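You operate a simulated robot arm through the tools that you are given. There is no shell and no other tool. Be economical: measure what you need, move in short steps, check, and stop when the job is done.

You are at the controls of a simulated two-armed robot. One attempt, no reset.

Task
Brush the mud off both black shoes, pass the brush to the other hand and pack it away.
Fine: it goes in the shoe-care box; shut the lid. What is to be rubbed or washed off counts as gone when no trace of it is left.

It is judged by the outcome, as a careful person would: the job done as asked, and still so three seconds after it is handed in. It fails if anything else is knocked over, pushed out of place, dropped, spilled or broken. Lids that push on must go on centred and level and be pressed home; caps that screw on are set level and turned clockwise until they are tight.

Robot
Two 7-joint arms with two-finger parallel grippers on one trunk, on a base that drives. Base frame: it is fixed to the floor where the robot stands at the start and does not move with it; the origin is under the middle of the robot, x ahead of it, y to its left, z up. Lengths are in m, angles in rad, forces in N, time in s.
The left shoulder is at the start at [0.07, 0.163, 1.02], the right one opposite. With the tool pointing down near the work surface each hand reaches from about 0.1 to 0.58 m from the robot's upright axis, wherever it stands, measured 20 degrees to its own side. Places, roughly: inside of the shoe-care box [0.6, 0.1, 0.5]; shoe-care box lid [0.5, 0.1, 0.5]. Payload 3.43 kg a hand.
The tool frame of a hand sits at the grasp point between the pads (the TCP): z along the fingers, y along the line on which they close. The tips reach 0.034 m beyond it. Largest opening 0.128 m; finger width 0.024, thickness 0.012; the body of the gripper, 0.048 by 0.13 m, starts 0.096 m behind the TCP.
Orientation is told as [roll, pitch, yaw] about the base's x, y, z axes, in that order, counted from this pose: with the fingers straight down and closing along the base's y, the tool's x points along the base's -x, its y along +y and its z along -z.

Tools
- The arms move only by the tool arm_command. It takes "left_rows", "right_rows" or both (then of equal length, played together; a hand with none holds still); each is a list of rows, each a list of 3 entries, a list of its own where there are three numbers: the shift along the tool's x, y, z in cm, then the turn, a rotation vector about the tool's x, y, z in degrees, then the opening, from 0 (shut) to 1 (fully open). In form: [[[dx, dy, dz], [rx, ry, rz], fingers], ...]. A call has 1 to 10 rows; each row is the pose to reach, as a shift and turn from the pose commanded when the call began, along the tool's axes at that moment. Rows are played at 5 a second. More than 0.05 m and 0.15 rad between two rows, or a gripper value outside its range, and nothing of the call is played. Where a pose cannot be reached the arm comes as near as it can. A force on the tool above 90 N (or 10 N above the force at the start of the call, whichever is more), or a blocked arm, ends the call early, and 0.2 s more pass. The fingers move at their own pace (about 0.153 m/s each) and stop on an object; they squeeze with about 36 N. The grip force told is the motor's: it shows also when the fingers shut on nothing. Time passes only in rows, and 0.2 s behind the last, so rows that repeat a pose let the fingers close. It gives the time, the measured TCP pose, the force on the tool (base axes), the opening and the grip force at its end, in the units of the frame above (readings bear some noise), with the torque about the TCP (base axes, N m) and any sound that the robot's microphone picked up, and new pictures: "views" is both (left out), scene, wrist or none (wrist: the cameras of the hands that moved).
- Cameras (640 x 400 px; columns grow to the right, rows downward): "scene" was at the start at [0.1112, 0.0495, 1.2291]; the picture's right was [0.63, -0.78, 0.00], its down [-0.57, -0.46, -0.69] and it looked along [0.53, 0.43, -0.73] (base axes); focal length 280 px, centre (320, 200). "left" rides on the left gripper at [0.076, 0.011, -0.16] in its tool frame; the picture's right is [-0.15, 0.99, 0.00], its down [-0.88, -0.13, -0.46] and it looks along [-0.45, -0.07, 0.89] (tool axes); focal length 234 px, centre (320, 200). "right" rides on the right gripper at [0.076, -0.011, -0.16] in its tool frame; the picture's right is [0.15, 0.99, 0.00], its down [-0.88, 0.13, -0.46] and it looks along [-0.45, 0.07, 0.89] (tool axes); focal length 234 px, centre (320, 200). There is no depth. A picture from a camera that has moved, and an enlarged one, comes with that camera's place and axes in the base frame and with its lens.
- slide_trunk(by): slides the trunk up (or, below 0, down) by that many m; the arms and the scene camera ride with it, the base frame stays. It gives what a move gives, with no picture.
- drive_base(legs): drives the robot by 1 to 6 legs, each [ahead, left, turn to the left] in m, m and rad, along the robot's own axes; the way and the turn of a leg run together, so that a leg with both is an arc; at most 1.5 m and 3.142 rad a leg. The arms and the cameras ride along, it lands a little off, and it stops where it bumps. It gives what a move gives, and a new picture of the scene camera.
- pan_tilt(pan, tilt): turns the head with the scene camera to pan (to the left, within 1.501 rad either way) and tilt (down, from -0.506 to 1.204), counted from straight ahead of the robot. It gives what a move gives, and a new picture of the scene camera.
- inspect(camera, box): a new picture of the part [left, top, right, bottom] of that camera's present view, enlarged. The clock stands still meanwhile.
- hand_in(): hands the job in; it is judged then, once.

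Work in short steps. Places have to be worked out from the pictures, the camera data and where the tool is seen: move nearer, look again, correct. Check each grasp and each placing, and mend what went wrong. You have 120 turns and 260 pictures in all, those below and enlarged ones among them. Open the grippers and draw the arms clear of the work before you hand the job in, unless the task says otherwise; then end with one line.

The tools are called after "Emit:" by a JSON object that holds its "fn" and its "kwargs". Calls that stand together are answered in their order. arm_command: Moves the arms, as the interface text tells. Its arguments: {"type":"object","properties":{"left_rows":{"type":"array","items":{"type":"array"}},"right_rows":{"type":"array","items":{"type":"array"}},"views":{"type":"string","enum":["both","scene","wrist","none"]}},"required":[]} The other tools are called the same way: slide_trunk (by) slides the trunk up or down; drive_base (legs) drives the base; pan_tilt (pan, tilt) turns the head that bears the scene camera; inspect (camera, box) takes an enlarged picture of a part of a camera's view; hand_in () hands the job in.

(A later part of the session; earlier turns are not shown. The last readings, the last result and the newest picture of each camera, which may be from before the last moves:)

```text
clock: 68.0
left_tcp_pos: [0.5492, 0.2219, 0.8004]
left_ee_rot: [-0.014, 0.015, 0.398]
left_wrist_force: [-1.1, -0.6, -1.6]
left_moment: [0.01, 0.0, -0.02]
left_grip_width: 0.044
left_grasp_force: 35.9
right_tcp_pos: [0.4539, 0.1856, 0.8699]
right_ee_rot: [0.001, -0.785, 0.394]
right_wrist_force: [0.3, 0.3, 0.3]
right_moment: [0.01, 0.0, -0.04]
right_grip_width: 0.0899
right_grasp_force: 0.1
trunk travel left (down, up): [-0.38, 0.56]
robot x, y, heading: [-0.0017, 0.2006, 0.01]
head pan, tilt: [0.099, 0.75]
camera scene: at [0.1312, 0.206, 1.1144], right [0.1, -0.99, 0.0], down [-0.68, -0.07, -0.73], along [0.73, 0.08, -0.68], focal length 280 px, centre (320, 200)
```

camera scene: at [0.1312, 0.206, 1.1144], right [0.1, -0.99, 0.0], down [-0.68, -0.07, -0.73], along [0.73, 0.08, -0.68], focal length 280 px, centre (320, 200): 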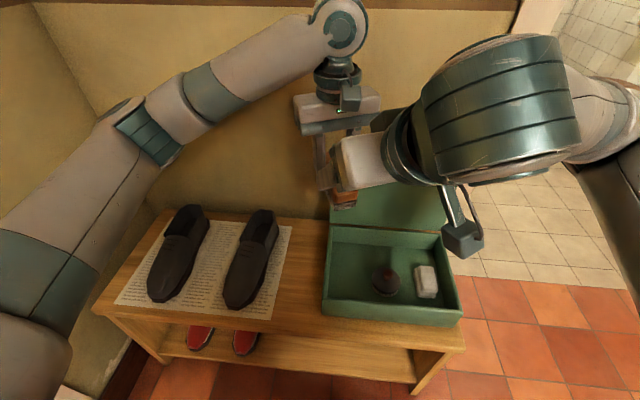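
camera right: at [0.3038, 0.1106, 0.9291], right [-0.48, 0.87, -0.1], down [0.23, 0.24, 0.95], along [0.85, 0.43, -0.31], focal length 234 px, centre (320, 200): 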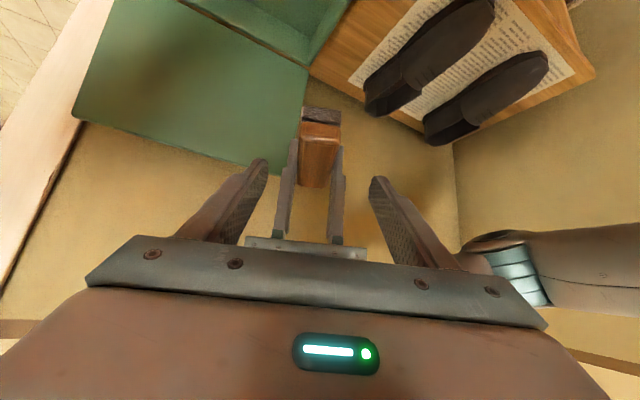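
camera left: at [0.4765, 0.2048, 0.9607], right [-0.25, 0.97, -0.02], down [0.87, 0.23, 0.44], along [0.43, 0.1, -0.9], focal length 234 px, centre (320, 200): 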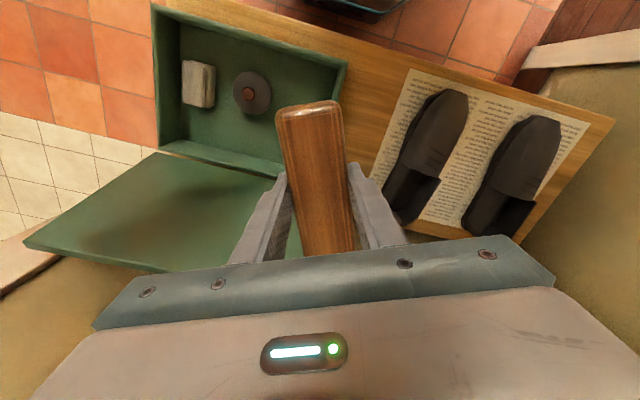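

The hands are lined up well. I advance the right hand most of the way toward the brush's near end and look.

Emit:
{"fn": "arm_command", "kwargs": {"right_rows": [[[2.3, -0.5, 1.5], [0, 0, 0], 0.7], [[2.3, -0.5, 4], [0, 0, 0], 0.6], [[2.3, -0.5, 6.5], [0, 0, 0], 0.55]]}}

Emit:
{"fn": "inspect", "kwargs": {"camera": "right", "box": [220, 80, 420, 260]}}

Emit:
{"fn": "inspect", "kwargs": {"camera": "scene", "box": [270, 80, 470, 220]}}

```text
clock: 68.8
left_tcp_pos: [0.5496, 0.2208, 0.8009]
left_ee_rot: [-0.013, 0.016, 0.399]
left_wrist_force: [0.3, -0.3, 0.1]
left_moment: [0.0, 0.01, -0.01]
left_grip_width: 0.0441
left_grasp_force: 36.2
right_tcp_pos: [0.4846, 0.1915, 0.8088]
right_ee_rot: [0.001, -0.787, 0.394]
right_wrist_force: [-1.1, 0.2, -0.3]
right_moment: [0.01, 0.02, 0.01]
right_grip_width: 0.0702
right_grasp_force: 0.2
right hand out of reach, approached as far as the arm can: row 1, 2
trunk travel left (down, up): [-0.38, 0.56]
robot x, y, heading: [-0.0008, 0.1997, 0.005]
head pan, tilt: [0.099, 0.75]
camera scene: at [0.1314, 0.2057, 1.1144], right [0.1, -0.99, 0.0], down [-0.68, -0.07, -0.73], along [0.73, 0.07, -0.68], focal length 280 px, centre (320, 200)
camera right: at [0.3339, 0.1166, 0.8664], right [-0.48, 0.87, -0.1], down [0.23, 0.23, 0.95], along [0.85, 0.43, -0.31], focal length 234 px, centre (320, 200)
```

scene: 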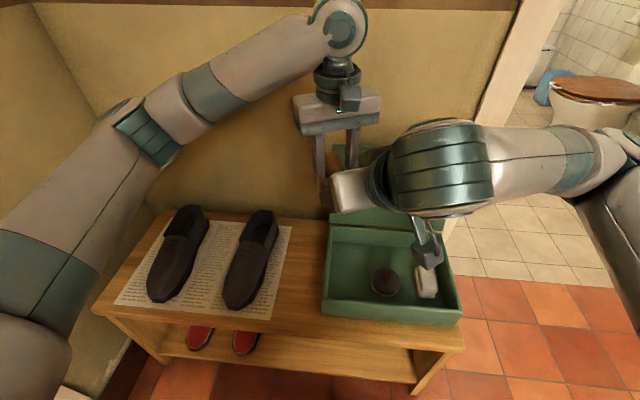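
right: 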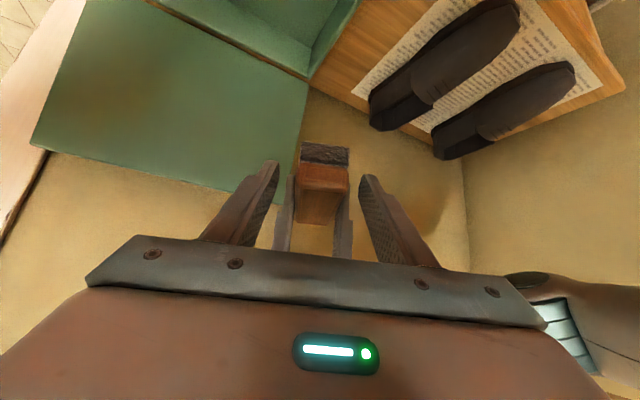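

```text
2.22 times, centred on (320, 170) of right
camera zoom: at [0.3339, 0.1166, 0.8664], right [-0.48, 0.87, -0.1], down [0.23, 0.23, 0.95], along [0.85, 0.43, -0.31], focal length 520 px, centre (320, 267)
```

zoom: 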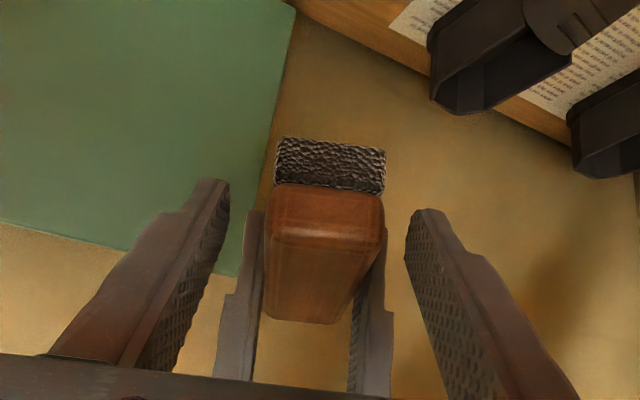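

```text
2.86 times, centred on (370, 150) of scene
camera zoom: at [0.1314, 0.2057, 1.1144], right [0.1, -0.99, 0.0], down [-0.68, -0.07, -0.73], along [0.73, 0.07, -0.68], focal length 799 px, centre (177, 343)
```

zoom: 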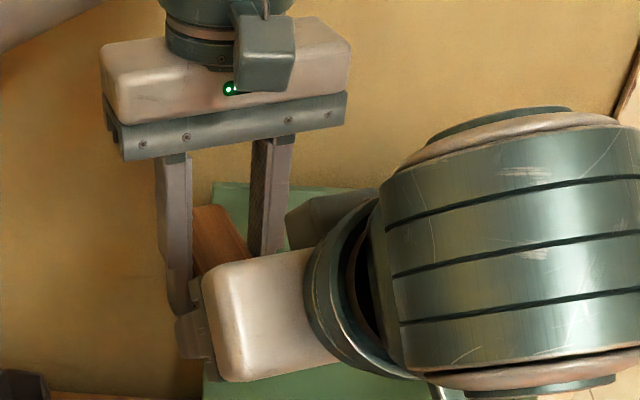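

The brush end is centred between the right fingers. I advance the last 2.8 cm and close the right hand while the left keeps holding.

Emit:
{"fn": "arm_command", "kwargs": {"right_rows": [[[0, 0.3, 1.4], [0, 0, 0], 0.55], [[0.1, 0.3, 2.8], [0, 0, 0], 0.55]], "views": "wrist"}}

Emit:
{"fn": "inspect", "kwargs": {"camera": "right", "box": [220, 80, 420, 260]}}

Emit:
{"fn": "inspect", "kwargs": {"camera": "left", "box": [220, 60, 420, 260]}}

```text
clock: 69.4
left_tcp_pos: [0.5484, 0.2209, 0.7997]
left_ee_rot: [-0.014, 0.016, 0.398]
left_wrist_force: [1.3, -0.2, -0.3]
left_moment: [0.0, 0.0, 0.02]
left_grip_width: 0.0442
left_grasp_force: 35.7
right_tcp_pos: [0.5004, 0.2028, 0.7879]
right_ee_rot: [0.001, -0.788, 0.395]
right_wrist_force: [0.2, -0.1, -0.2]
right_moment: [-0.03, 0.02, 0.01]
right_grip_width: 0.0706
right_grasp_force: 0.0
trunk travel left (down, up): [-0.38, 0.56]
robot x, y, heading: [-0.0025, 0.2012, 0.006]
head pan, tilt: [0.099, 0.75]
camera right: at [0.3501, 0.1268, 0.846], right [-0.48, 0.87, -0.1], down [0.23, 0.23, 0.95], along [0.85, 0.43, -0.31], focal length 234 px, centre (320, 200)
```

right: 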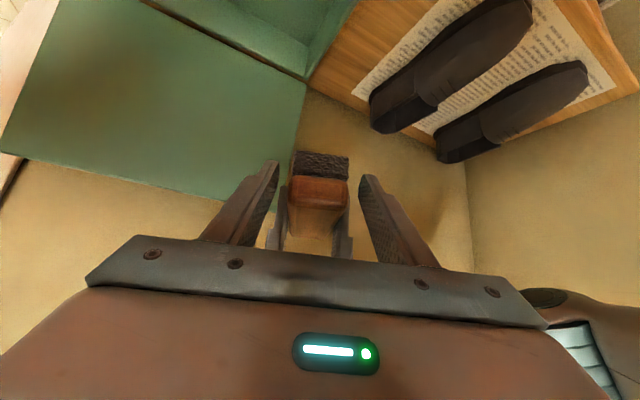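

```text
2.22 times, centred on (320, 170) of right
camera zoom: at [0.3501, 0.1268, 0.846], right [-0.48, 0.87, -0.1], down [0.23, 0.23, 0.95], along [0.85, 0.43, -0.31], focal length 520 px, centre (320, 267)
```

zoom: 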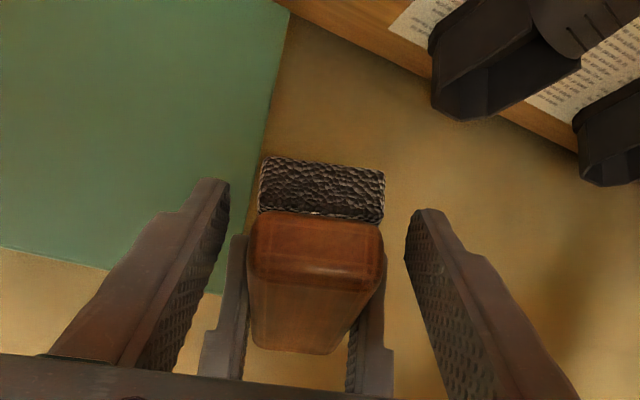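

```text
2.00 times, centred on (320, 160) of left
camera zoom: at [0.4768, 0.2056, 0.9606], right [-0.25, 0.97, -0.02], down [0.87, 0.23, 0.44], along [0.43, 0.1, -0.9], focal length 468 px, centre (320, 280)
```

zoom: 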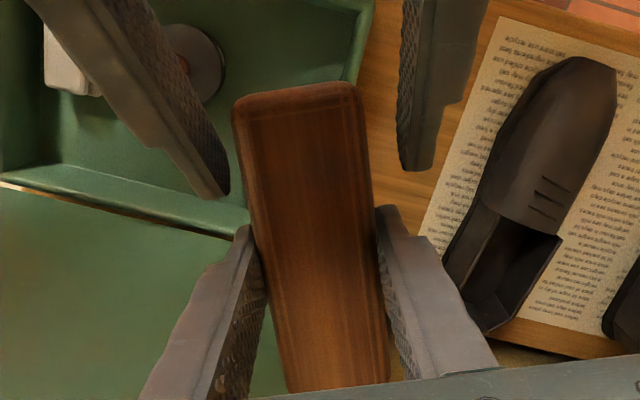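

The right fingers flank the brush's near end without touching the left ones. I close the right hand.

Emit:
{"fn": "arm_command", "kwargs": {"right_rows": [[[0, 0, 0], [0, 0, 0], 0.1], [[0, 0, 0], [0, 0, 0], 0.1], [[0, 0, 0], [0, 0, 0], 0.1]], "views": "none"}}

Emit:
{"fn": "inspect", "kwargs": {"camera": "left", "box": [220, 60, 420, 260]}}

Emit:
{"fn": "inspect", "kwargs": {"camera": "right", "box": [220, 80, 420, 260]}}

```text
clock: 70.2
left_tcp_pos: [0.5489, 0.221, 0.8003]
left_ee_rot: [-0.015, 0.016, 0.397]
left_wrist_force: [-6.0, 6.2, 2.1]
left_moment: [0.58, 0.41, -0.16]
left_grip_width: 0.0441
left_grasp_force: 35.8
right_tcp_pos: [0.4987, 0.201, 0.7872]
right_ee_rot: [0.0, -0.787, 0.392]
right_wrist_force: [7.0, -7.1, -2.0]
right_moment: [-0.56, -0.18, -0.31]
right_grip_width: 0.0445
right_grasp_force: 35.6
trunk travel left (down, up): [-0.38, 0.56]
robot x, y, heading: [-0.0018, 0.199, 0.007]
head pan, tilt: [0.099, 0.75]
```

```text
2.00 times, centred on (320, 160) of left
camera zoom: at [0.4767, 0.2059, 0.9606], right [-0.25, 0.97, -0.02], down [0.87, 0.23, 0.44], along [0.43, 0.1, -0.9], focal length 468 px, centre (320, 280)
```

zoom: 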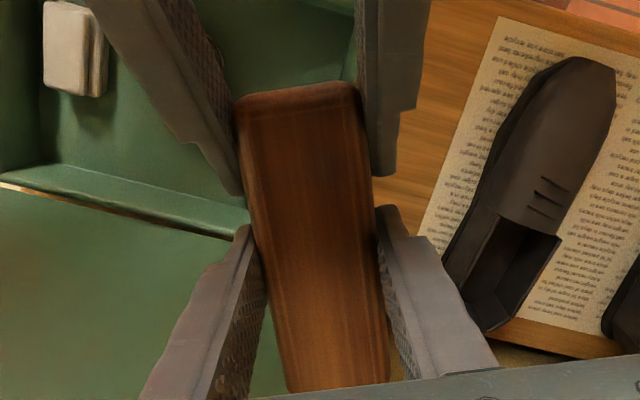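

```text
2.22 times, centred on (320, 170) of right
camera zoom: at [0.3502, 0.1265, 0.8461], right [-0.47, 0.87, -0.1], down [0.23, 0.24, 0.95], along [0.85, 0.42, -0.31], focal length 520 px, centre (320, 267)
```

zoom: 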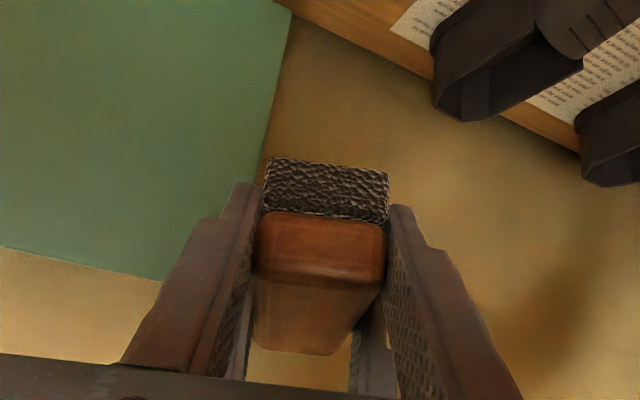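

Both hands hold the brush (44 mm each). I open the left and lift it straight off.

Emit:
{"fn": "arm_command", "kwargs": {"left_rows": [[[0, 0, 0], [0, 0, 0], 0.5], [[0, 0, 0], [0, 0, 0], 0.5], [[0, 0, -4], [0, 0, 0], 0.5], [[0, 0, -8], [0, 0, 0], 0.5], [[0, 0, -12], [0, 0, 0], 0.5]]}}

```text
clock: 71.4
left_tcp_pos: [0.5479, 0.2242, 0.9208]
left_ee_rot: [-0.013, 0.013, 0.397]
left_wrist_force: [-0.2, 0.2, 0.9]
left_moment: [0.03, 0.02, 0.02]
left_grip_width: 0.0639
left_grasp_force: 0.1
right_tcp_pos: [0.4981, 0.2021, 0.7893]
right_ee_rot: [0.0, -0.787, 0.394]
right_wrist_force: [0.3, -0.1, 0.3]
right_moment: [0.0, 0.03, -0.01]
right_grip_width: 0.0445
right_grasp_force: 35.8
trunk travel left (down, up): [-0.38, 0.56]
robot x, y, heading: [0.0026, 0.1983, 0.005]
head pan, tilt: [0.099, 0.75]
camera scene: at [0.1303, 0.2057, 1.1145], right [0.1, -0.99, 0.0], down [-0.68, -0.07, -0.73], along [0.73, 0.07, -0.68], focal length 280 px, centre (320, 200)
camera left: at [0.476, 0.2081, 1.0814], right [-0.25, 0.97, -0.02], down [0.87, 0.23, 0.45], along [0.43, 0.1, -0.9], focal length 234 px, centre (320, 200)
```

scene: 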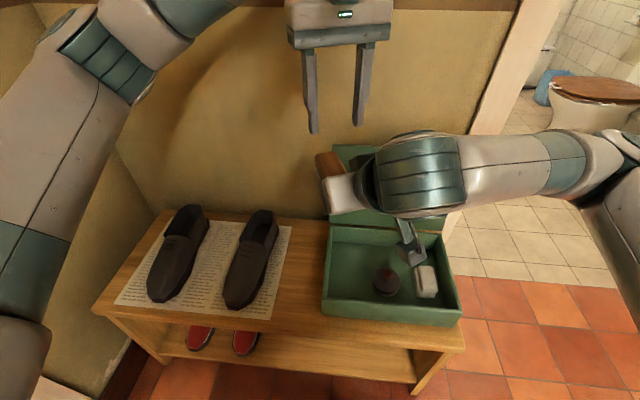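
left: 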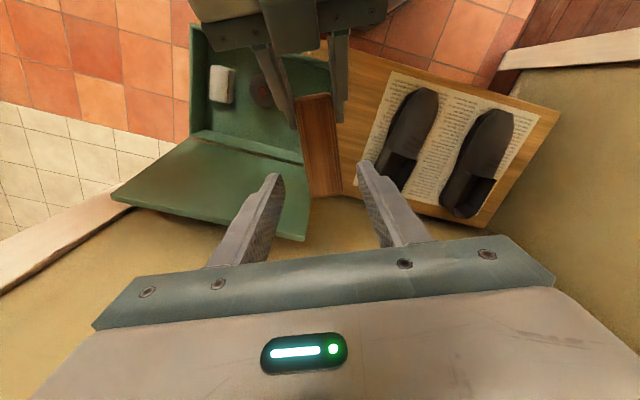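

The right hand holds the brush alone. I move the left hand away to the left and square the brush with the box.

Emit:
{"fn": "arm_command", "kwargs": {"left_rows": [[[0, 3.5, -1], [0, 0, 0], 0.5], [[0, 7, -1], [0, 0, 0], 0.5], [[0, 10.5, -1], [0, 0, 0], 0.5], [[0, 14, -1], [0, 0, 0], 0.5], [[0, 16, -1], [0, 0, 0], 0.5]], "right_rows": [[[0, 0, 0], [0, 0, 0], 0.1], [[0.4, -0.7, -0.4], [4, 0, 4], 0.1], [[0.8, -1.4, -0.8], [8, 0, 8], 0.1], [[1.2, -2.1, -1.2], [12, 0, 12], 0.1], [[1.45, -2.8, -1.45], [16, 0, 16], 0.1]]}}

```text
clock: 72.6
left_tcp_pos: [0.488, 0.3721, 0.9295]
left_ee_rot: [-0.016, 0.013, 0.399]
left_wrist_force: [-0.4, 0.5, -0.2]
left_moment: [0.01, -0.03, 0.01]
left_grip_width: 0.0637
left_grasp_force: 0.1
right_tcp_pos: [0.4905, 0.1678, 0.7879]
right_ee_rot: [0.0, -0.787, -0.002]
right_wrist_force: [-0.9, -0.3, 0.6]
right_moment: [-0.01, 0.04, -0.02]
right_grip_width: 0.0444
right_grasp_force: 35.8
trunk travel left (down, up): [-0.38, 0.56]
robot x, y, heading: [-0.0008, 0.1992, 0.003]
head pan, tilt: [0.099, 0.75]
camera scene: at [0.1307, 0.2064, 1.1145], right [0.1, -0.99, 0.0], down [-0.68, -0.07, -0.73], along [0.73, 0.07, -0.68], focal length 280 px, centre (320, 200)
camera right: at [0.3241, 0.1561, 0.8463], right [-0.1, 0.99, -0.1], down [0.3, 0.13, 0.95], along [0.95, 0.07, -0.31], focal length 234 px, centre (320, 200)
camera left: at [0.4151, 0.3568, 1.0894], right [-0.25, 0.97, -0.02], down [0.87, 0.23, 0.45], along [0.44, 0.1, -0.9], focal length 234 px, centre (320, 200)
```

scene: 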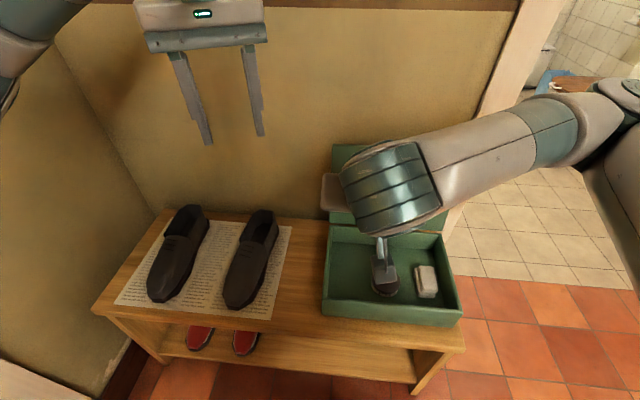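
right: 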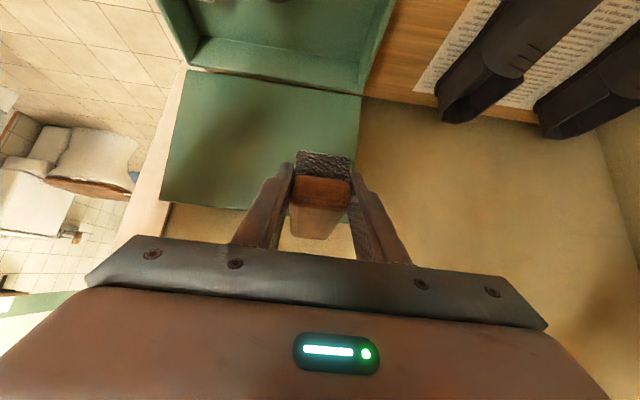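
left: 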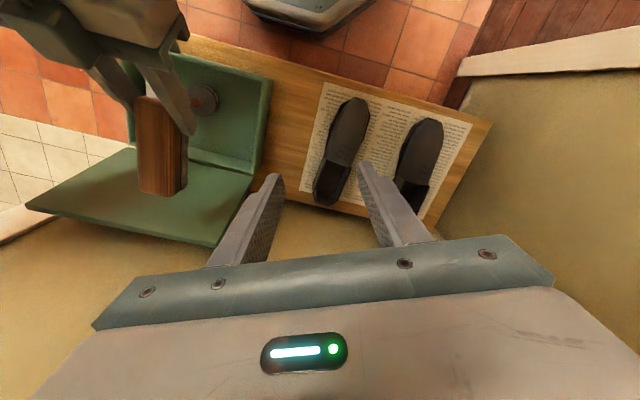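

The brush is aligned over its old place in the box. I lower it straight down to just above the rim and look.

Emit:
{"fn": "arm_command", "kwargs": {"right_rows": [[[3, 0, 3], [0, 0, 0], 0.1], [[6, 0, 6], [0, 0, 0], 0.1], [[9, 0, 9], [0, 0, 0], 0.1], [[12, 0, 12], [0, 0, 0], 0.1], [[13.4, 0, 13.4], [0, 0, 0], 0.1]]}}

Emit:
{"fn": "inspect", "kwargs": {"camera": "left", "box": [40, 40, 300, 240]}}

Emit:
{"fn": "inspect", "kwargs": {"camera": "scene", "box": [300, 180, 480, 330]}}

```text
clock: 73.8
left_tcp_pos: [0.4889, 0.3709, 0.9276]
left_ee_rot: [-0.013, 0.017, 0.398]
left_wrist_force: [0.5, 0.6, 0.8]
left_moment: [-0.02, -0.02, -0.04]
left_grip_width: 0.064
left_grasp_force: 0.2
right_tcp_pos: [0.4914, 0.1684, 0.5972]
right_ee_rot: [0.004, -0.787, -0.001]
right_wrist_force: [-0.2, -0.9, -0.8]
right_moment: [0.0, 0.03, -0.04]
right_grip_width: 0.0445
right_grasp_force: 35.9
trunk travel left (down, up): [-0.38, 0.56]
robot x, y, heading: [-0.0002, 0.1978, 0.005]
head pan, tilt: [0.099, 0.75]
camera scene: at [0.1313, 0.2059, 1.1145], right [0.1, -0.99, 0.0], down [-0.68, -0.07, -0.73], along [0.73, 0.07, -0.68], focal length 280 px, centre (320, 200)
camera right: at [0.3242, 0.1559, 0.6566], right [-0.1, 0.99, -0.1], down [0.3, 0.13, 0.95], along [0.95, 0.07, -0.31], focal length 234 px, centre (320, 200)
```

scene: 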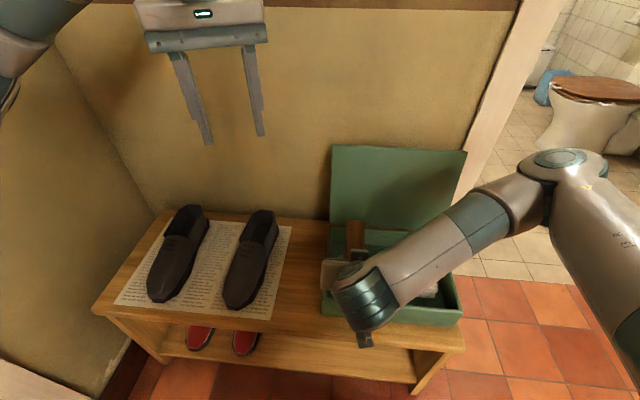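
right: 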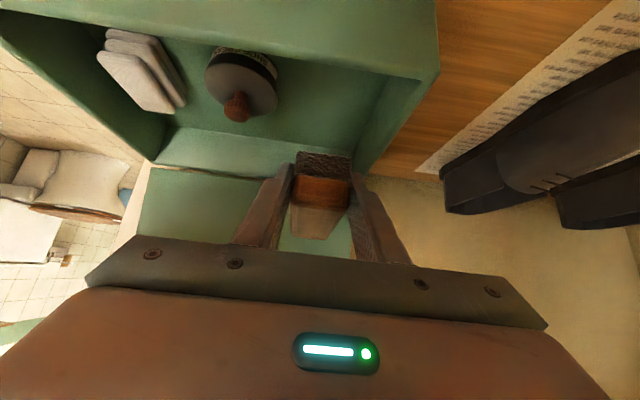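

```text
2.00 times, centred on (170, 140) of left
camera zoom: at [0.4159, 0.356, 1.0892], right [-0.25, 0.97, -0.02], down [0.87, 0.23, 0.44], along [0.43, 0.1, -0.9], focal length 468 px, centre (620, 320)
```

zoom: 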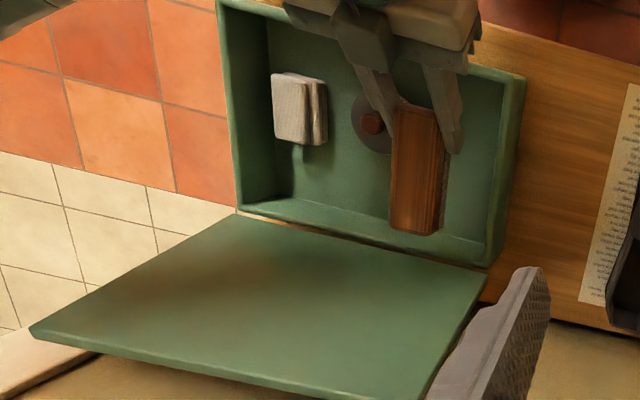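

```text
2.67 times, centred on (390, 255) of scene
camera zoom: at [0.1313, 0.2059, 1.1145], right [0.1, -0.99, 0.0], down [-0.68, -0.07, -0.73], along [0.73, 0.07, -0.68], focal length 745 px, centre (133, 53)
```

zoom: 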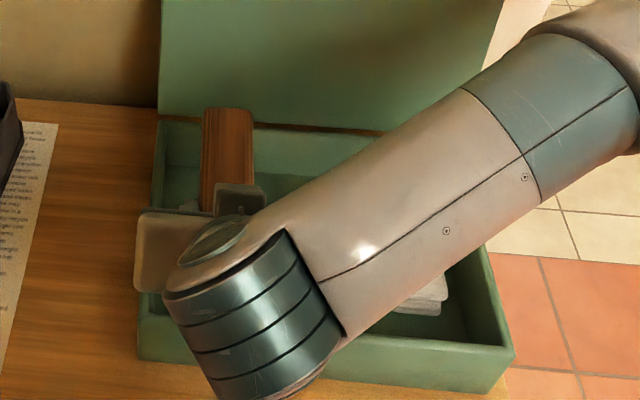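

Clear on all sides. I lower it into the box, slowing near the floor.

Emit:
{"fn": "arm_command", "kwargs": {"right_rows": [[[2, 0, 2], [0, 0, 0], 0.1], [[4, 0, 4], [0, 0, 0], 0.1], [[6, 0, 6], [0, 0, 0], 0.1]], "views": "wrist"}}

Emit:
{"fn": "inspect", "kwargs": {"camera": "left", "box": [40, 40, 300, 240]}}

Emit:
{"fn": "inspect", "kwargs": {"camera": "scene", "box": [300, 180, 480, 330]}}

```text
clock: 74.6
left_tcp_pos: [0.4881, 0.3719, 0.9292]
left_ee_rot: [-0.015, 0.015, 0.397]
left_wrist_force: [0.1, 0.0, -0.6]
left_moment: [-0.04, 0.02, 0.01]
left_grip_width: 0.0642
left_grasp_force: 0.2
right_tcp_pos: [0.4915, 0.1682, 0.5135]
right_ee_rot: [0.001, -0.788, -0.001]
right_wrist_force: [0.2, -0.6, 0.0]
right_moment: [0.02, 0.03, 0.0]
right_grip_width: 0.0444
right_grasp_force: 36.2
trunk travel left (down, up): [-0.38, 0.56]
robot x, y, heading: [0.002, 0.1992, 0.002]
head pan, tilt: [0.099, 0.75]
camera right: at [0.3244, 0.1552, 0.5721], right [-0.1, 0.99, -0.1], down [0.3, 0.13, 0.95], along [0.95, 0.07, -0.31], focal length 234 px, centre (320, 200)
```

right: 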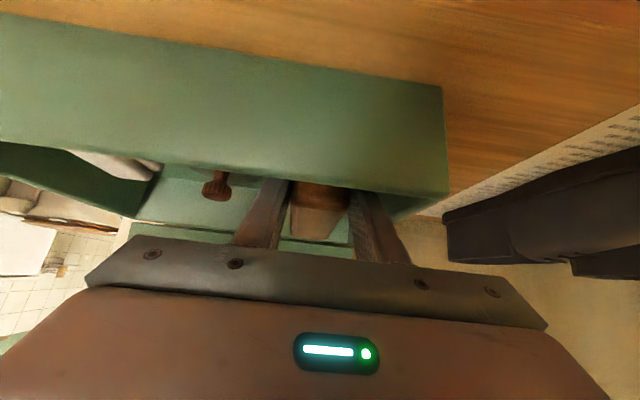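

```text
2.00 times, centred on (170, 140) of left
camera zoom: at [0.4161, 0.356, 1.0892], right [-0.25, 0.97, -0.02], down [0.87, 0.23, 0.44], along [0.43, 0.1, -0.9], focal length 468 px, centre (620, 320)
```

zoom: 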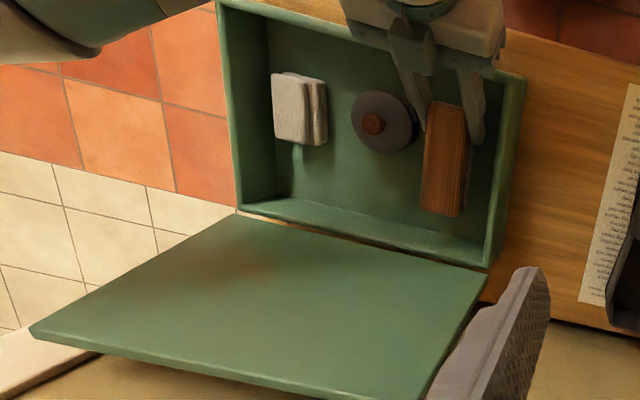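

```text
2.67 times, centred on (390, 255) of scene
camera zoom: at [0.1314, 0.2059, 1.1144], right [0.1, -0.99, 0.0], down [-0.68, -0.07, -0.73], along [0.73, 0.07, -0.68], focal length 745 px, centre (133, 53)
```

zoom: 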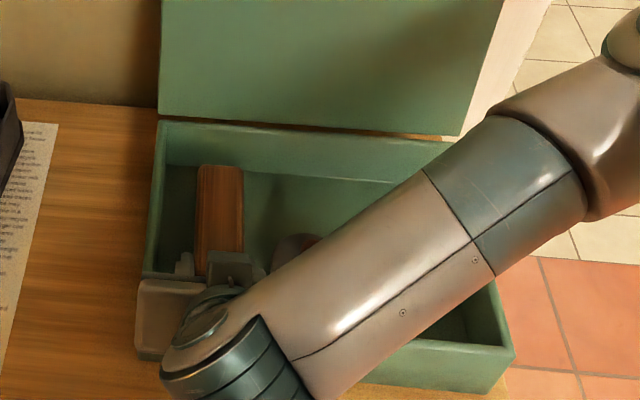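

Going into the box cleanly. I lower the last two centimetres gently.

Emit:
{"fn": "arm_command", "kwargs": {"right_rows": [[[0.6, 0, 0.6], [0, 0, 0], 0.1], [[0.9, 0, 0.9], [0, 0, 0], 0.1], [[0.9, 0, 0.9], [0, 0, 0], 0.1]], "views": "none"}}

Emit:
{"fn": "arm_command", "kwargs": {"right_rows": [[[0.3, 0, 0.3], [0, 0, 0], 0.1], [[0.3, 0, 0.3], [0, 0, 0], 0.1]], "views": "none"}}

```text
clock: 75.4
left_tcp_pos: [0.4875, 0.3712, 0.9298]
left_ee_rot: [-0.014, 0.016, 0.397]
left_wrist_force: [0.4, 0.9, -0.4]
left_moment: [0.0, -0.04, 0.03]
left_grip_width: 0.0644
left_grasp_force: 0.1
right_tcp_pos: [0.4906, 0.1662, 0.5013]
right_ee_rot: [0.001, -0.787, -0.001]
right_wrist_force: [1.1, -0.2, 0.0]
right_moment: [0.0, 0.08, 0.0]
right_grip_width: 0.0446
right_grasp_force: 35.5
trunk travel left (down, up): [-0.38, 0.56]
robot x, y, heading: [0.0009, 0.198, 0.009]
head pan, tilt: [0.099, 0.75]
```

```text
clock: 76.0
left_tcp_pos: [0.4885, 0.3728, 0.9289]
left_ee_rot: [-0.016, 0.014, 0.398]
left_wrist_force: [0.7, -1.4, -0.2]
left_moment: [-0.03, 0.0, 0.01]
left_grip_width: 0.0642
left_grasp_force: 0.0
right_tcp_pos: [0.492, 0.1683, 0.4967]
right_ee_rot: [0.001, -0.787, -0.002]
right_wrist_force: [3.3, 0.2, 7.5]
right_moment: [-0.22, 0.5, 0.11]
right_grip_width: 0.0442
right_grasp_force: 36.3
trunk travel left (down, up): [-0.38, 0.56]
robot x, y, heading: [-0.0019, 0.2011, -0.005]
head pan, tilt: [0.099, 0.75]
```

The brush touches the floor of the box (7.5 N at the expected height). I open slightly and draw the hand back along its own axis.

Emit:
{"fn": "arm_command", "kwargs": {"right_rows": [[[0, 0, 0], [0, 0, 0], 0.44], [[0, 0, 0], [0, 0, 0], 0.44], [[0, 0, -3], [0, 0, 0], 0.44], [[0, 0, -7], [0, 0, 0], 0.44], [[-2, 0, -11], [0, 0, 0], 0.44], [[-6, 0, -14], [0, 0, 0], 0.44]]}}

Emit:
{"fn": "inspect", "kwargs": {"camera": "left", "box": [40, 40, 300, 240]}}

```text
clock: 77.4
left_tcp_pos: [0.4886, 0.3719, 0.929]
left_ee_rot: [-0.016, 0.014, 0.398]
left_wrist_force: [0.0, -0.2, -0.1]
left_moment: [0.05, -0.02, 0.01]
left_grip_width: 0.064
left_grasp_force: 0.0
right_tcp_pos: [0.4392, 0.1741, 0.6351]
right_ee_rot: [0.001, -0.786, 0.0]
right_wrist_force: [1.2, -0.2, 0.8]
right_moment: [0.01, 0.0, -0.01]
right_grip_width: 0.0564
right_grasp_force: 0.1
right hand out of reach, approached as far as the arm can: row 6
trunk travel left (down, up): [-0.38, 0.56]
robot x, y, heading: [-0.0032, 0.2005, 0.003]
head pan, tilt: [0.099, 0.75]
camera scene: at [0.1307, 0.206, 1.1143], right [0.1, -0.99, 0.0], down [-0.68, -0.07, -0.73], along [0.73, 0.07, -0.68], focal length 280 px, centre (320, 200)
camera right: at [0.273, 0.1624, 0.6923], right [-0.1, 0.99, -0.1], down [0.3, 0.13, 0.94], along [0.95, 0.07, -0.31], focal length 234 px, centre (320, 200)
```

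scene: 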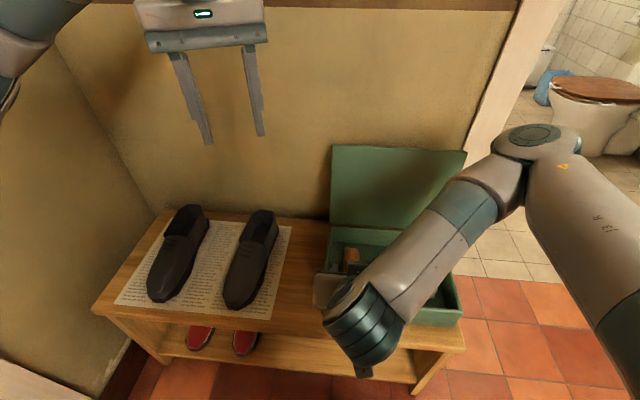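
right: 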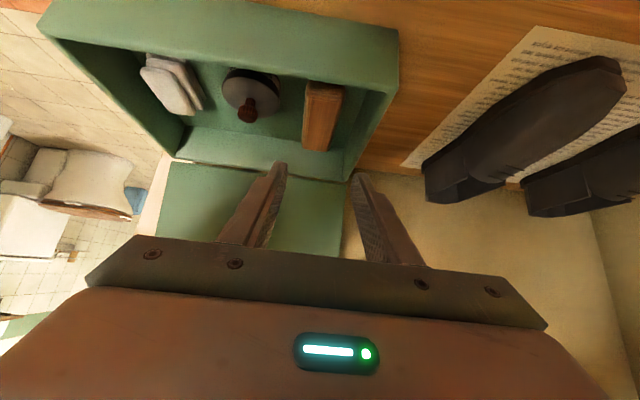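

```text
2.00 times, centred on (170, 140) of left
camera zoom: at [0.4153, 0.3561, 1.0892], right [-0.25, 0.97, -0.02], down [0.87, 0.23, 0.44], along [0.43, 0.1, -0.9], focal length 468 px, centre (620, 320)
```

zoom: 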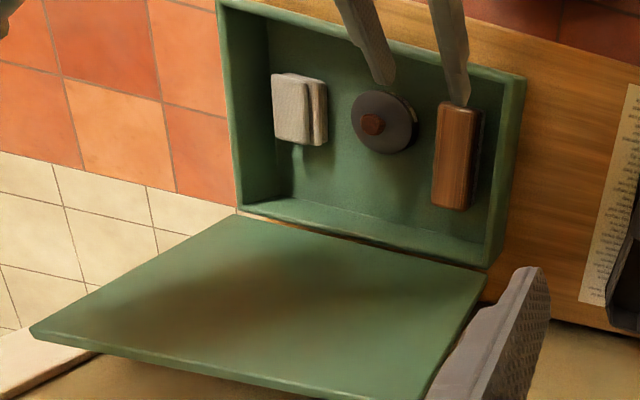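

The brush lies flat in the box with the tin and sponge untouched. To shut the lid I will hook a fully opened right finger behind its top edge; first I raise the right hand upright.

Emit:
{"fn": "arm_command", "kwargs": {"right_rows": [[[-2.5, 0, -2.5], [0, 7.5, 0], 0.6], [[-5, -1, -5], [0, 15, 0], 0.8], [[-7.5, -2, -7.5], [0, 22.5, 0], 1], [[-10, -3, -10], [0, 30, 0], 1], [[-12.5, -4, -12.5], [0, 37.5, 0], 1], [[-15.2, -5, -15.2], [0, 45, 0], 1]], "views": "none"}}

Emit:
{"fn": "arm_command", "kwargs": {"right_rows": [[[0, -0.5, -0.5], [0, 0, 8.5], 1], [[0, -1, -1], [0, 0, 17], 1], [[0, -1.5, -1.5], [0, 0, 25.5], 1], [[0, -2, -2], [0, 0, 34], 1], [[0, -2.5, -2.5], [0, 0, 42.5], 1], [[0, -3, -3], [0, 0, 51], 1], [[0, -3.5, -3], [0, 0, 59.5], 1], [[0, -4, -3], [0, 0, 68], 1], [[0, -4, -3], [0, 0, 76.5], 1], [[0, -4, -3], [0, 0, 85], 1]], "views": "both"}}

```text
clock: 78.8
left_tcp_pos: [0.4892, 0.3727, 0.9279]
left_ee_rot: [-0.015, 0.017, 0.397]
left_wrist_force: [-0.3, 0.4, -0.9]
left_moment: [0.0, 0.02, 0.03]
left_grip_width: 0.0641
left_grasp_force: 0.1
right_tcp_pos: [0.4415, 0.1235, 0.8494]
right_ee_rot: [0.001, 0.001, 0.002]
right_wrist_force: [-0.2, 0.3, -0.3]
right_moment: [0.02, -0.01, 0.03]
right_grip_width: 0.1281
right_grasp_force: 0.2
trunk travel left (down, up): [-0.38, 0.56]
robot x, y, heading: [-0.0012, 0.1955, 0.005]
head pan, tilt: [0.099, 0.75]
```

```text
clock: 81.0
left_tcp_pos: [0.4887, 0.3721, 0.9293]
left_ee_rot: [-0.015, 0.014, 0.399]
left_wrist_force: [-0.1, 0.0, -0.1]
left_moment: [-0.01, 0.04, -0.04]
left_grip_width: 0.0639
left_grasp_force: 0.1
right_tcp_pos: [0.4414, 0.0829, 0.8806]
right_ee_rot: [0.002, 0.003, -1.487]
right_wrist_force: [-1.1, 0.4, 0.2]
right_moment: [-0.03, -0.03, -0.03]
right_grip_width: 0.1281
right_grasp_force: 0.1
trunk travel left (down, up): [-0.38, 0.56]
robot x, y, heading: [0.0001, 0.1982, 0.005]
head pan, tilt: [0.099, 0.75]
camera scene: at [0.1311, 0.2059, 1.1144], right [0.1, -0.99, 0.0], down [-0.68, -0.07, -0.73], along [0.73, 0.07, -0.68], focal length 280 px, centre (320, 200)
camera right: at [0.4226, 0.1575, 1.0388], right [0.97, 0.23, 0.0], down [0.2, -0.87, 0.45], along [0.11, -0.44, -0.89], focal length 234 px, centre (320, 200)
```

scene: 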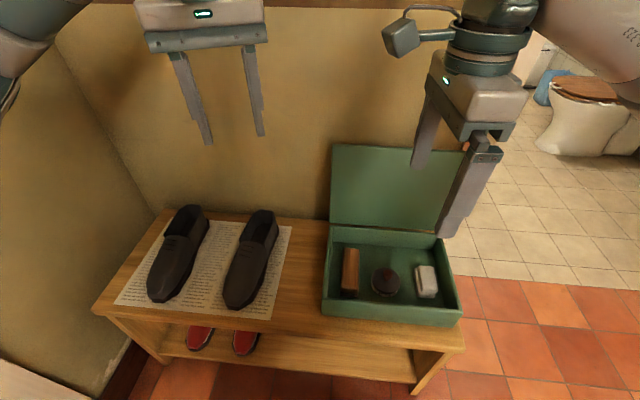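
right: 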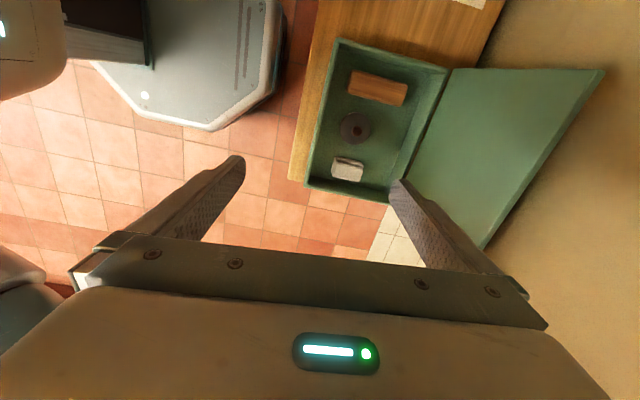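

The lid stands just past vertical, its top edge near x≈0.69, z≈0.78. I move the open right hand forward above it to look at the gap to the wall.

Emit:
{"fn": "arm_command", "kwargs": {"right_rows": [[[-0.4, 4.5, -1], [0, 0, 2], 1], [[-0.8, 9, -2], [0, 0, 4.8], 1], [[-1.2, 13.5, -2], [0, 0, 4.8], 1], [[-1.6, 17, -2], [0, 0, 4.8], 1]]}}

Emit:
{"fn": "inspect", "kwargs": {"camera": "scene", "box": [300, 60, 500, 260]}}

```text
clock: 82.0
left_tcp_pos: [0.4898, 0.3718, 0.9281]
left_ee_rot: [-0.015, 0.016, 0.397]
left_wrist_force: [-0.4, 1.0, 0.2]
left_moment: [0.0, -0.01, -0.01]
left_grip_width: 0.0638
left_grasp_force: 0.0
right_tcp_pos: [0.6116, 0.083, 0.9001]
right_ee_rot: [0.004, 0.0, -1.568]
right_wrist_force: [0.5, 0.0, 0.1]
right_moment: [0.02, 0.01, -0.02]
right_grip_width: 0.1281
right_grasp_force: 0.1
trunk travel left (down, up): [-0.38, 0.56]
robot x, y, heading: [-0.0004, 0.1998, 0.007]
head pan, tilt: [0.099, 0.75]
camera scene: at [0.1315, 0.2062, 1.1144], right [0.1, -0.99, 0.0], down [-0.68, -0.07, -0.73], along [0.73, 0.07, -0.68], focal length 280 px, centre (320, 200)
camera right: at [0.6004, 0.1582, 1.0587], right [0.99, 0.15, 0.0], down [0.13, -0.88, 0.46], along [0.07, -0.45, -0.89], focal length 234 px, centre (320, 200)
```

scene: 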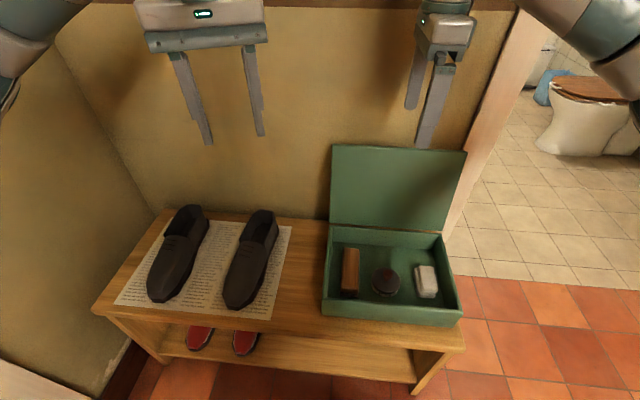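
right: 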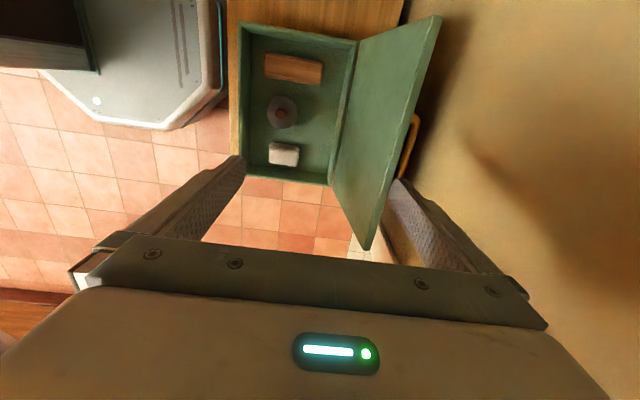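

```text
2.00 times, centred on (400, 160) of scene
camera zoom: at [0.1315, 0.2062, 1.1144], right [0.1, -0.99, 0.0], down [-0.68, -0.07, -0.73], along [0.73, 0.07, -0.68], focal length 559 px, centre (160, 280)
```

zoom: 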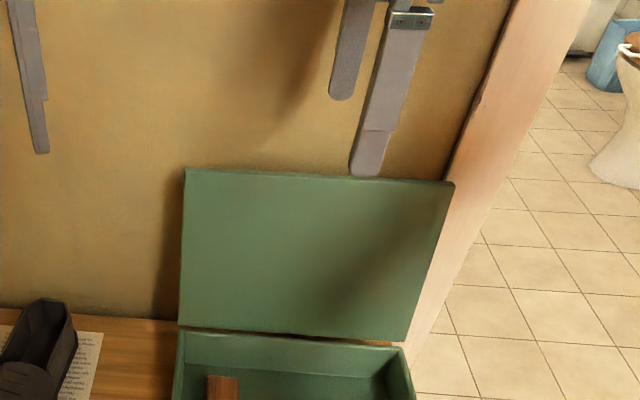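

Emit:
{"fn": "inspect", "kwargs": {"camera": "right", "box": [320, 0, 500, 260]}}

```text
1.54 times, centred on (410, 130) of right
camera zoom: at [0.6004, 0.1582, 1.0587], right [0.99, 0.15, 0.0], down [0.13, -0.88, 0.46], along [0.07, -0.45, -0.89], focal length 360 px, centre (182, 308)
```

zoom: 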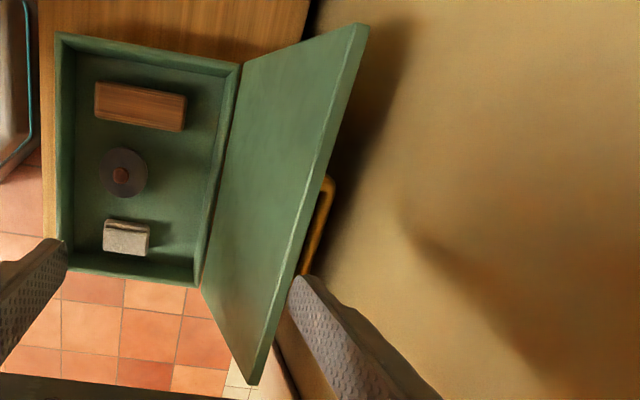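

The lid's top edge spans about x 0.696–0.712 at z≈0.775, with the wall near 0.75 (handle resting on it): room for a 12 mm finger. I drive 5 cm forward, which carries the open hand to x≈0.66 over the edge.

Emit:
{"fn": "drive_base", "kwargs": {"legs": [[0.048, 0, 0]]}}

Emit:
{"fn": "inspect", "kwargs": {"camera": "right", "box": [280, 0, 480, 260]}}

```text
clock: 82.9
left_tcp_pos: [0.5368, 0.3718, 0.9277]
left_ee_rot: [-0.013, 0.016, 0.397]
left_wrist_force: [-0.4, -0.2, 0.5]
left_moment: [0.0, 0.03, 0.01]
left_grip_width: 0.0643
left_grasp_force: 0.1
right_tcp_pos: [0.6602, 0.0826, 0.8986]
right_ee_rot: [-0.001, 0.003, -1.567]
right_wrist_force: [0.7, -0.3, -0.2]
right_moment: [0.01, 0.08, -0.02]
right_grip_width: 0.1282
right_grasp_force: 0.1
trunk travel left (down, up): [-0.38, 0.56]
robot x, y, heading: [0.0478, 0.1988, 0.001]
head pan, tilt: [0.099, 0.75]
camera scene: at [0.1805, 0.206, 1.1142], right [0.1, -0.99, 0.0], down [-0.68, -0.07, -0.73], along [0.73, 0.07, -0.68], focal length 280 px, centre (320, 200)
```

scene: 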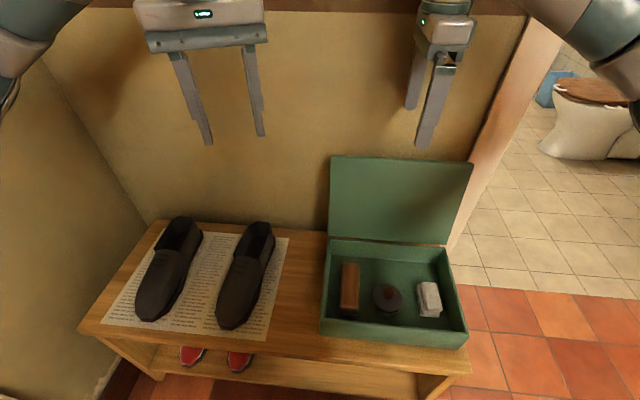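

```text
1.54 times, centred on (380, 130) of right
camera zoom: at [0.6488, 0.1583, 1.0577], right [0.99, 0.15, 0.0], down [0.13, -0.88, 0.45], along [0.07, -0.45, -0.89], focal length 360 px, centre (228, 308)
```

zoom: 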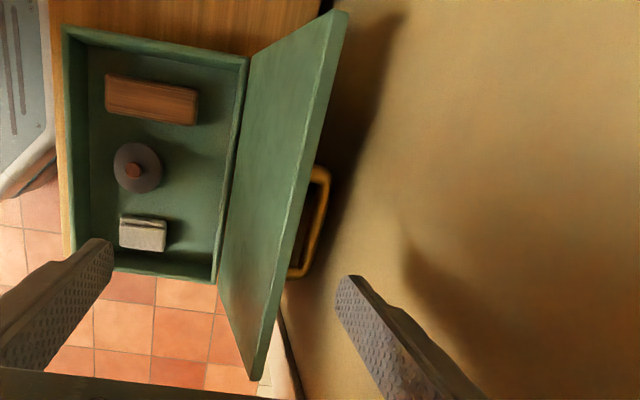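

The outer edge is at x≈0.715 and my rear finger's inner face at 0.724. I shift 4 mm back and go down so the finger drops about 2 cm behind the edge.

Emit:
{"fn": "arm_command", "kwargs": {"right_rows": [[[0, 0.4, 4], [0, 0, 0], 1], [[0, 0.4, 8], [0, 0, 0], 1], [[0, 0.4, 9.5], [0, 0, 0], 1], [[0, 0.4, 11], [0, 0, 0], 1]]}}

Emit:
{"fn": "inspect", "kwargs": {"camera": "right", "box": [280, 0, 480, 260]}}

```text
clock: 83.9
left_tcp_pos: [0.5358, 0.371, 0.9287]
left_ee_rot: [-0.014, 0.016, 0.397]
left_wrist_force: [0.2, -0.7, 0.4]
left_moment: [-0.02, 0.0, 0.02]
left_grip_width: 0.0636
left_grasp_force: 0.0
right_tcp_pos: [0.6626, 0.0819, 0.7892]
right_ee_rot: [-0.002, 0.003, -1.567]
right_wrist_force: [-0.1, 0.2, 0.2]
right_moment: [0.01, 0.02, 0.03]
right_grip_width: 0.128
right_grasp_force: 0.0
trunk travel left (down, up): [-0.38, 0.56]
robot x, y, heading: [0.0452, 0.1991, 0.002]
head pan, tilt: [0.099, 0.75]
camera scene: at [0.1791, 0.2058, 1.1144], right [0.1, -0.99, 0.0], down [-0.68, -0.07, -0.73], along [0.73, 0.07, -0.68], focal length 280 px, centre (320, 200)
camera right: at [0.6514, 0.1576, 0.9483], right [0.99, 0.15, 0.0], down [0.13, -0.88, 0.45], along [0.07, -0.45, -0.89], focal length 234 px, centre (320, 200)
```

scene: 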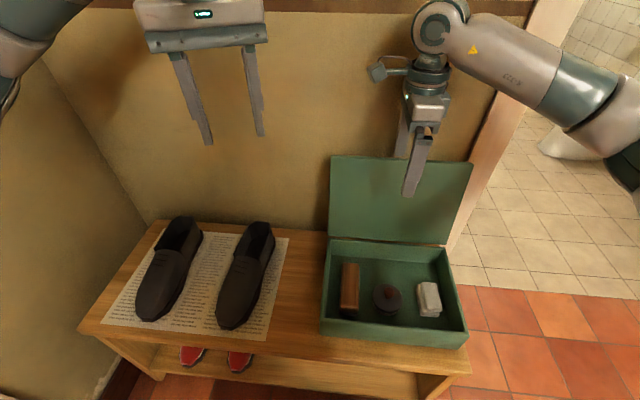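
right: 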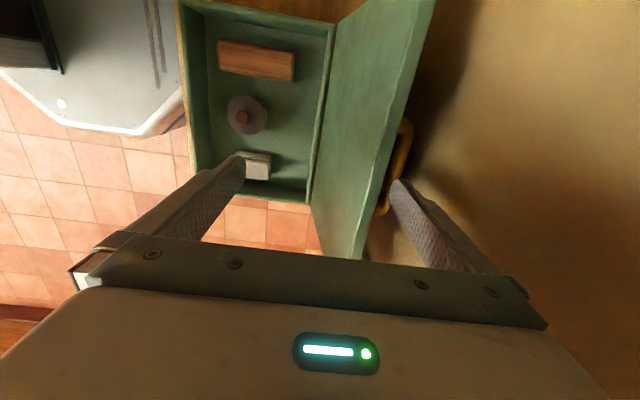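

```text
1.54 times, centred on (380, 130) of right
camera zoom: at [0.6514, 0.1576, 0.9483], right [0.99, 0.15, 0.0], down [0.13, -0.88, 0.45], along [0.07, -0.45, -0.89], focal length 360 px, centre (228, 308)
```

zoom: 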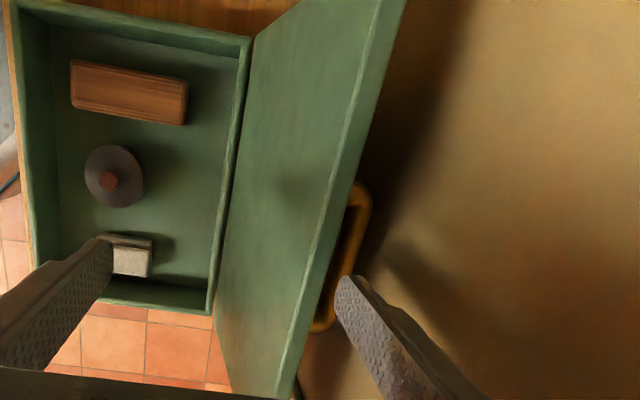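

The finger is behind the edge. I pull the lid forward to about vertical while narrowing the fingers around it so it cannot fall.

Emit:
{"fn": "arm_command", "kwargs": {"right_rows": [[[0, -1.5, 0], [0, 0, 0], 1], [[0, -3, 0], [0, 0, 0], 1], [[0, -4.8, 0], [0, 0, 0], 0.86], [[0, -5.8, 0], [0, 0, 0], 0.7], [[0, -6.8, 0], [0, 0, 0], 0.55]]}}

```text
clock: 85.1
left_tcp_pos: [0.5331, 0.3725, 0.931]
left_ee_rot: [-0.016, 0.012, 0.396]
left_wrist_force: [-0.6, 0.8, 0.2]
left_moment: [0.03, -0.01, 0.01]
left_grip_width: 0.0641
left_grasp_force: 0.1
right_tcp_pos: [0.593, 0.0822, 0.7923]
right_ee_rot: [0.003, 0.003, -1.568]
right_wrist_force: [-4.9, -5.6, 33.0]
right_moment: [-0.58, -1.05, -0.28]
right_grip_width: 0.0677
right_grasp_force: 0.1
trunk travel left (down, up): [-0.38, 0.56]
robot x, y, heading: [0.0535, 0.1979, -0.001]
head pan, tilt: [0.099, 0.75]
camera scene: at [0.1755, 0.2059, 1.115], right [0.1, -0.99, 0.0], down [-0.68, -0.07, -0.73], along [0.73, 0.07, -0.68], focal length 280 px, centre (320, 200)
camera right: at [0.5805, 0.1579, 0.9516], right [0.99, 0.15, 0.0], down [0.13, -0.88, 0.46], along [0.07, -0.45, -0.89], focal length 234 px, centre (320, 200)
```

scene: 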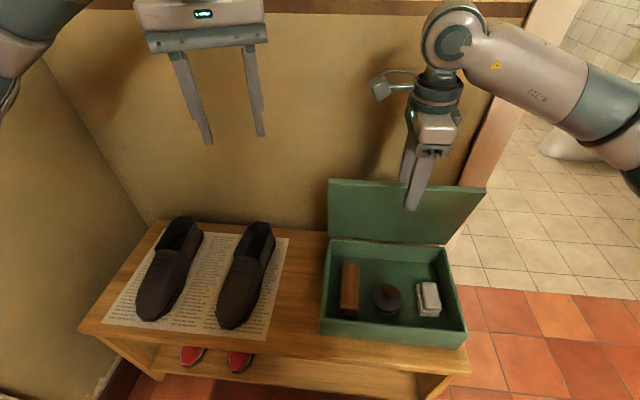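
right: 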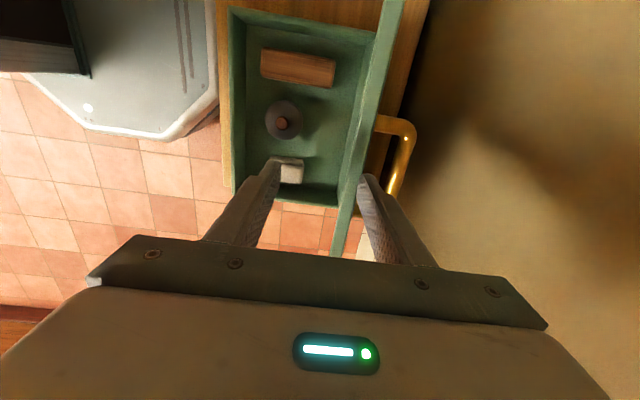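

The lid is now at about 78° and leaning slightly forward. I lift the hand off upward to clear the handle zone and see whether the lid stays by itself.

Emit:
{"fn": "arm_command", "kwargs": {"right_rows": [[[0, 0, -0.7], [0, 0, 0], 0.55], [[0, 0, -1.4], [0, 0, 0], 0.55]]}}

```text
clock: 85.7
left_tcp_pos: [0.5354, 0.3716, 0.9285]
left_ee_rot: [-0.013, 0.015, 0.397]
left_wrist_force: [-0.1, -0.2, -0.7]
left_moment: [-0.01, 0.03, 0.0]
left_grip_width: 0.0641
left_grasp_force: 0.1
right_tcp_pos: [0.5945, 0.0823, 0.8039]
right_ee_rot: [0.0, 0.0, -1.567]
right_wrist_force: [-0.8, -0.8, -0.6]
right_moment: [-0.01, -0.03, 0.01]
right_grip_width: 0.0702
right_grasp_force: 0.0
trunk travel left (down, up): [-0.38, 0.56]
robot x, y, heading: [0.0464, 0.196, 0.005]
head pan, tilt: [0.099, 0.75]
camera scene: at [0.1785, 0.2061, 1.1142], right [0.1, -0.99, 0.0], down [-0.68, -0.07, -0.73], along [0.73, 0.07, -0.68], focal length 280 px, centre (320, 200)
camera right: at [0.5832, 0.1587, 0.9619], right [0.99, 0.15, 0.0], down [0.13, -0.88, 0.46], along [0.07, -0.45, -0.89], focal length 234 px, centre (320, 200)
```

scene: 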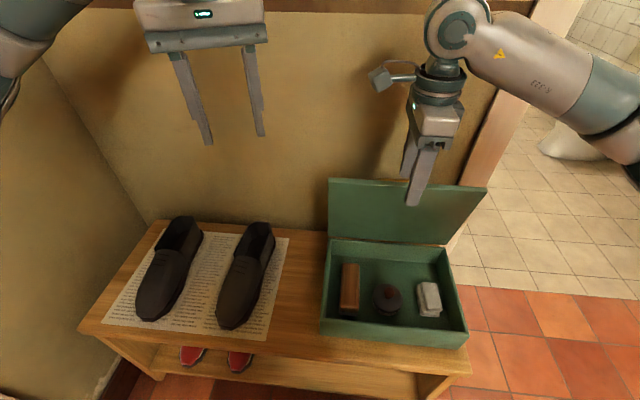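
right: 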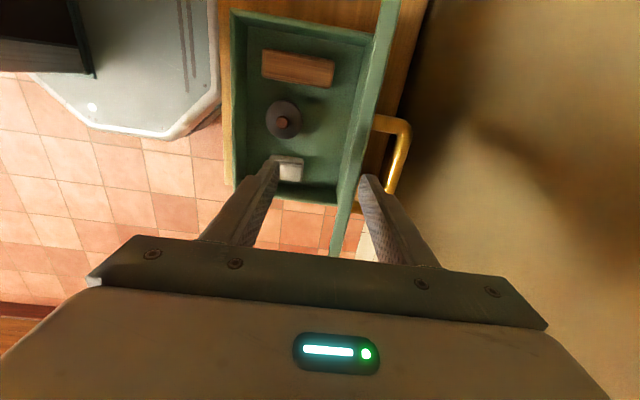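

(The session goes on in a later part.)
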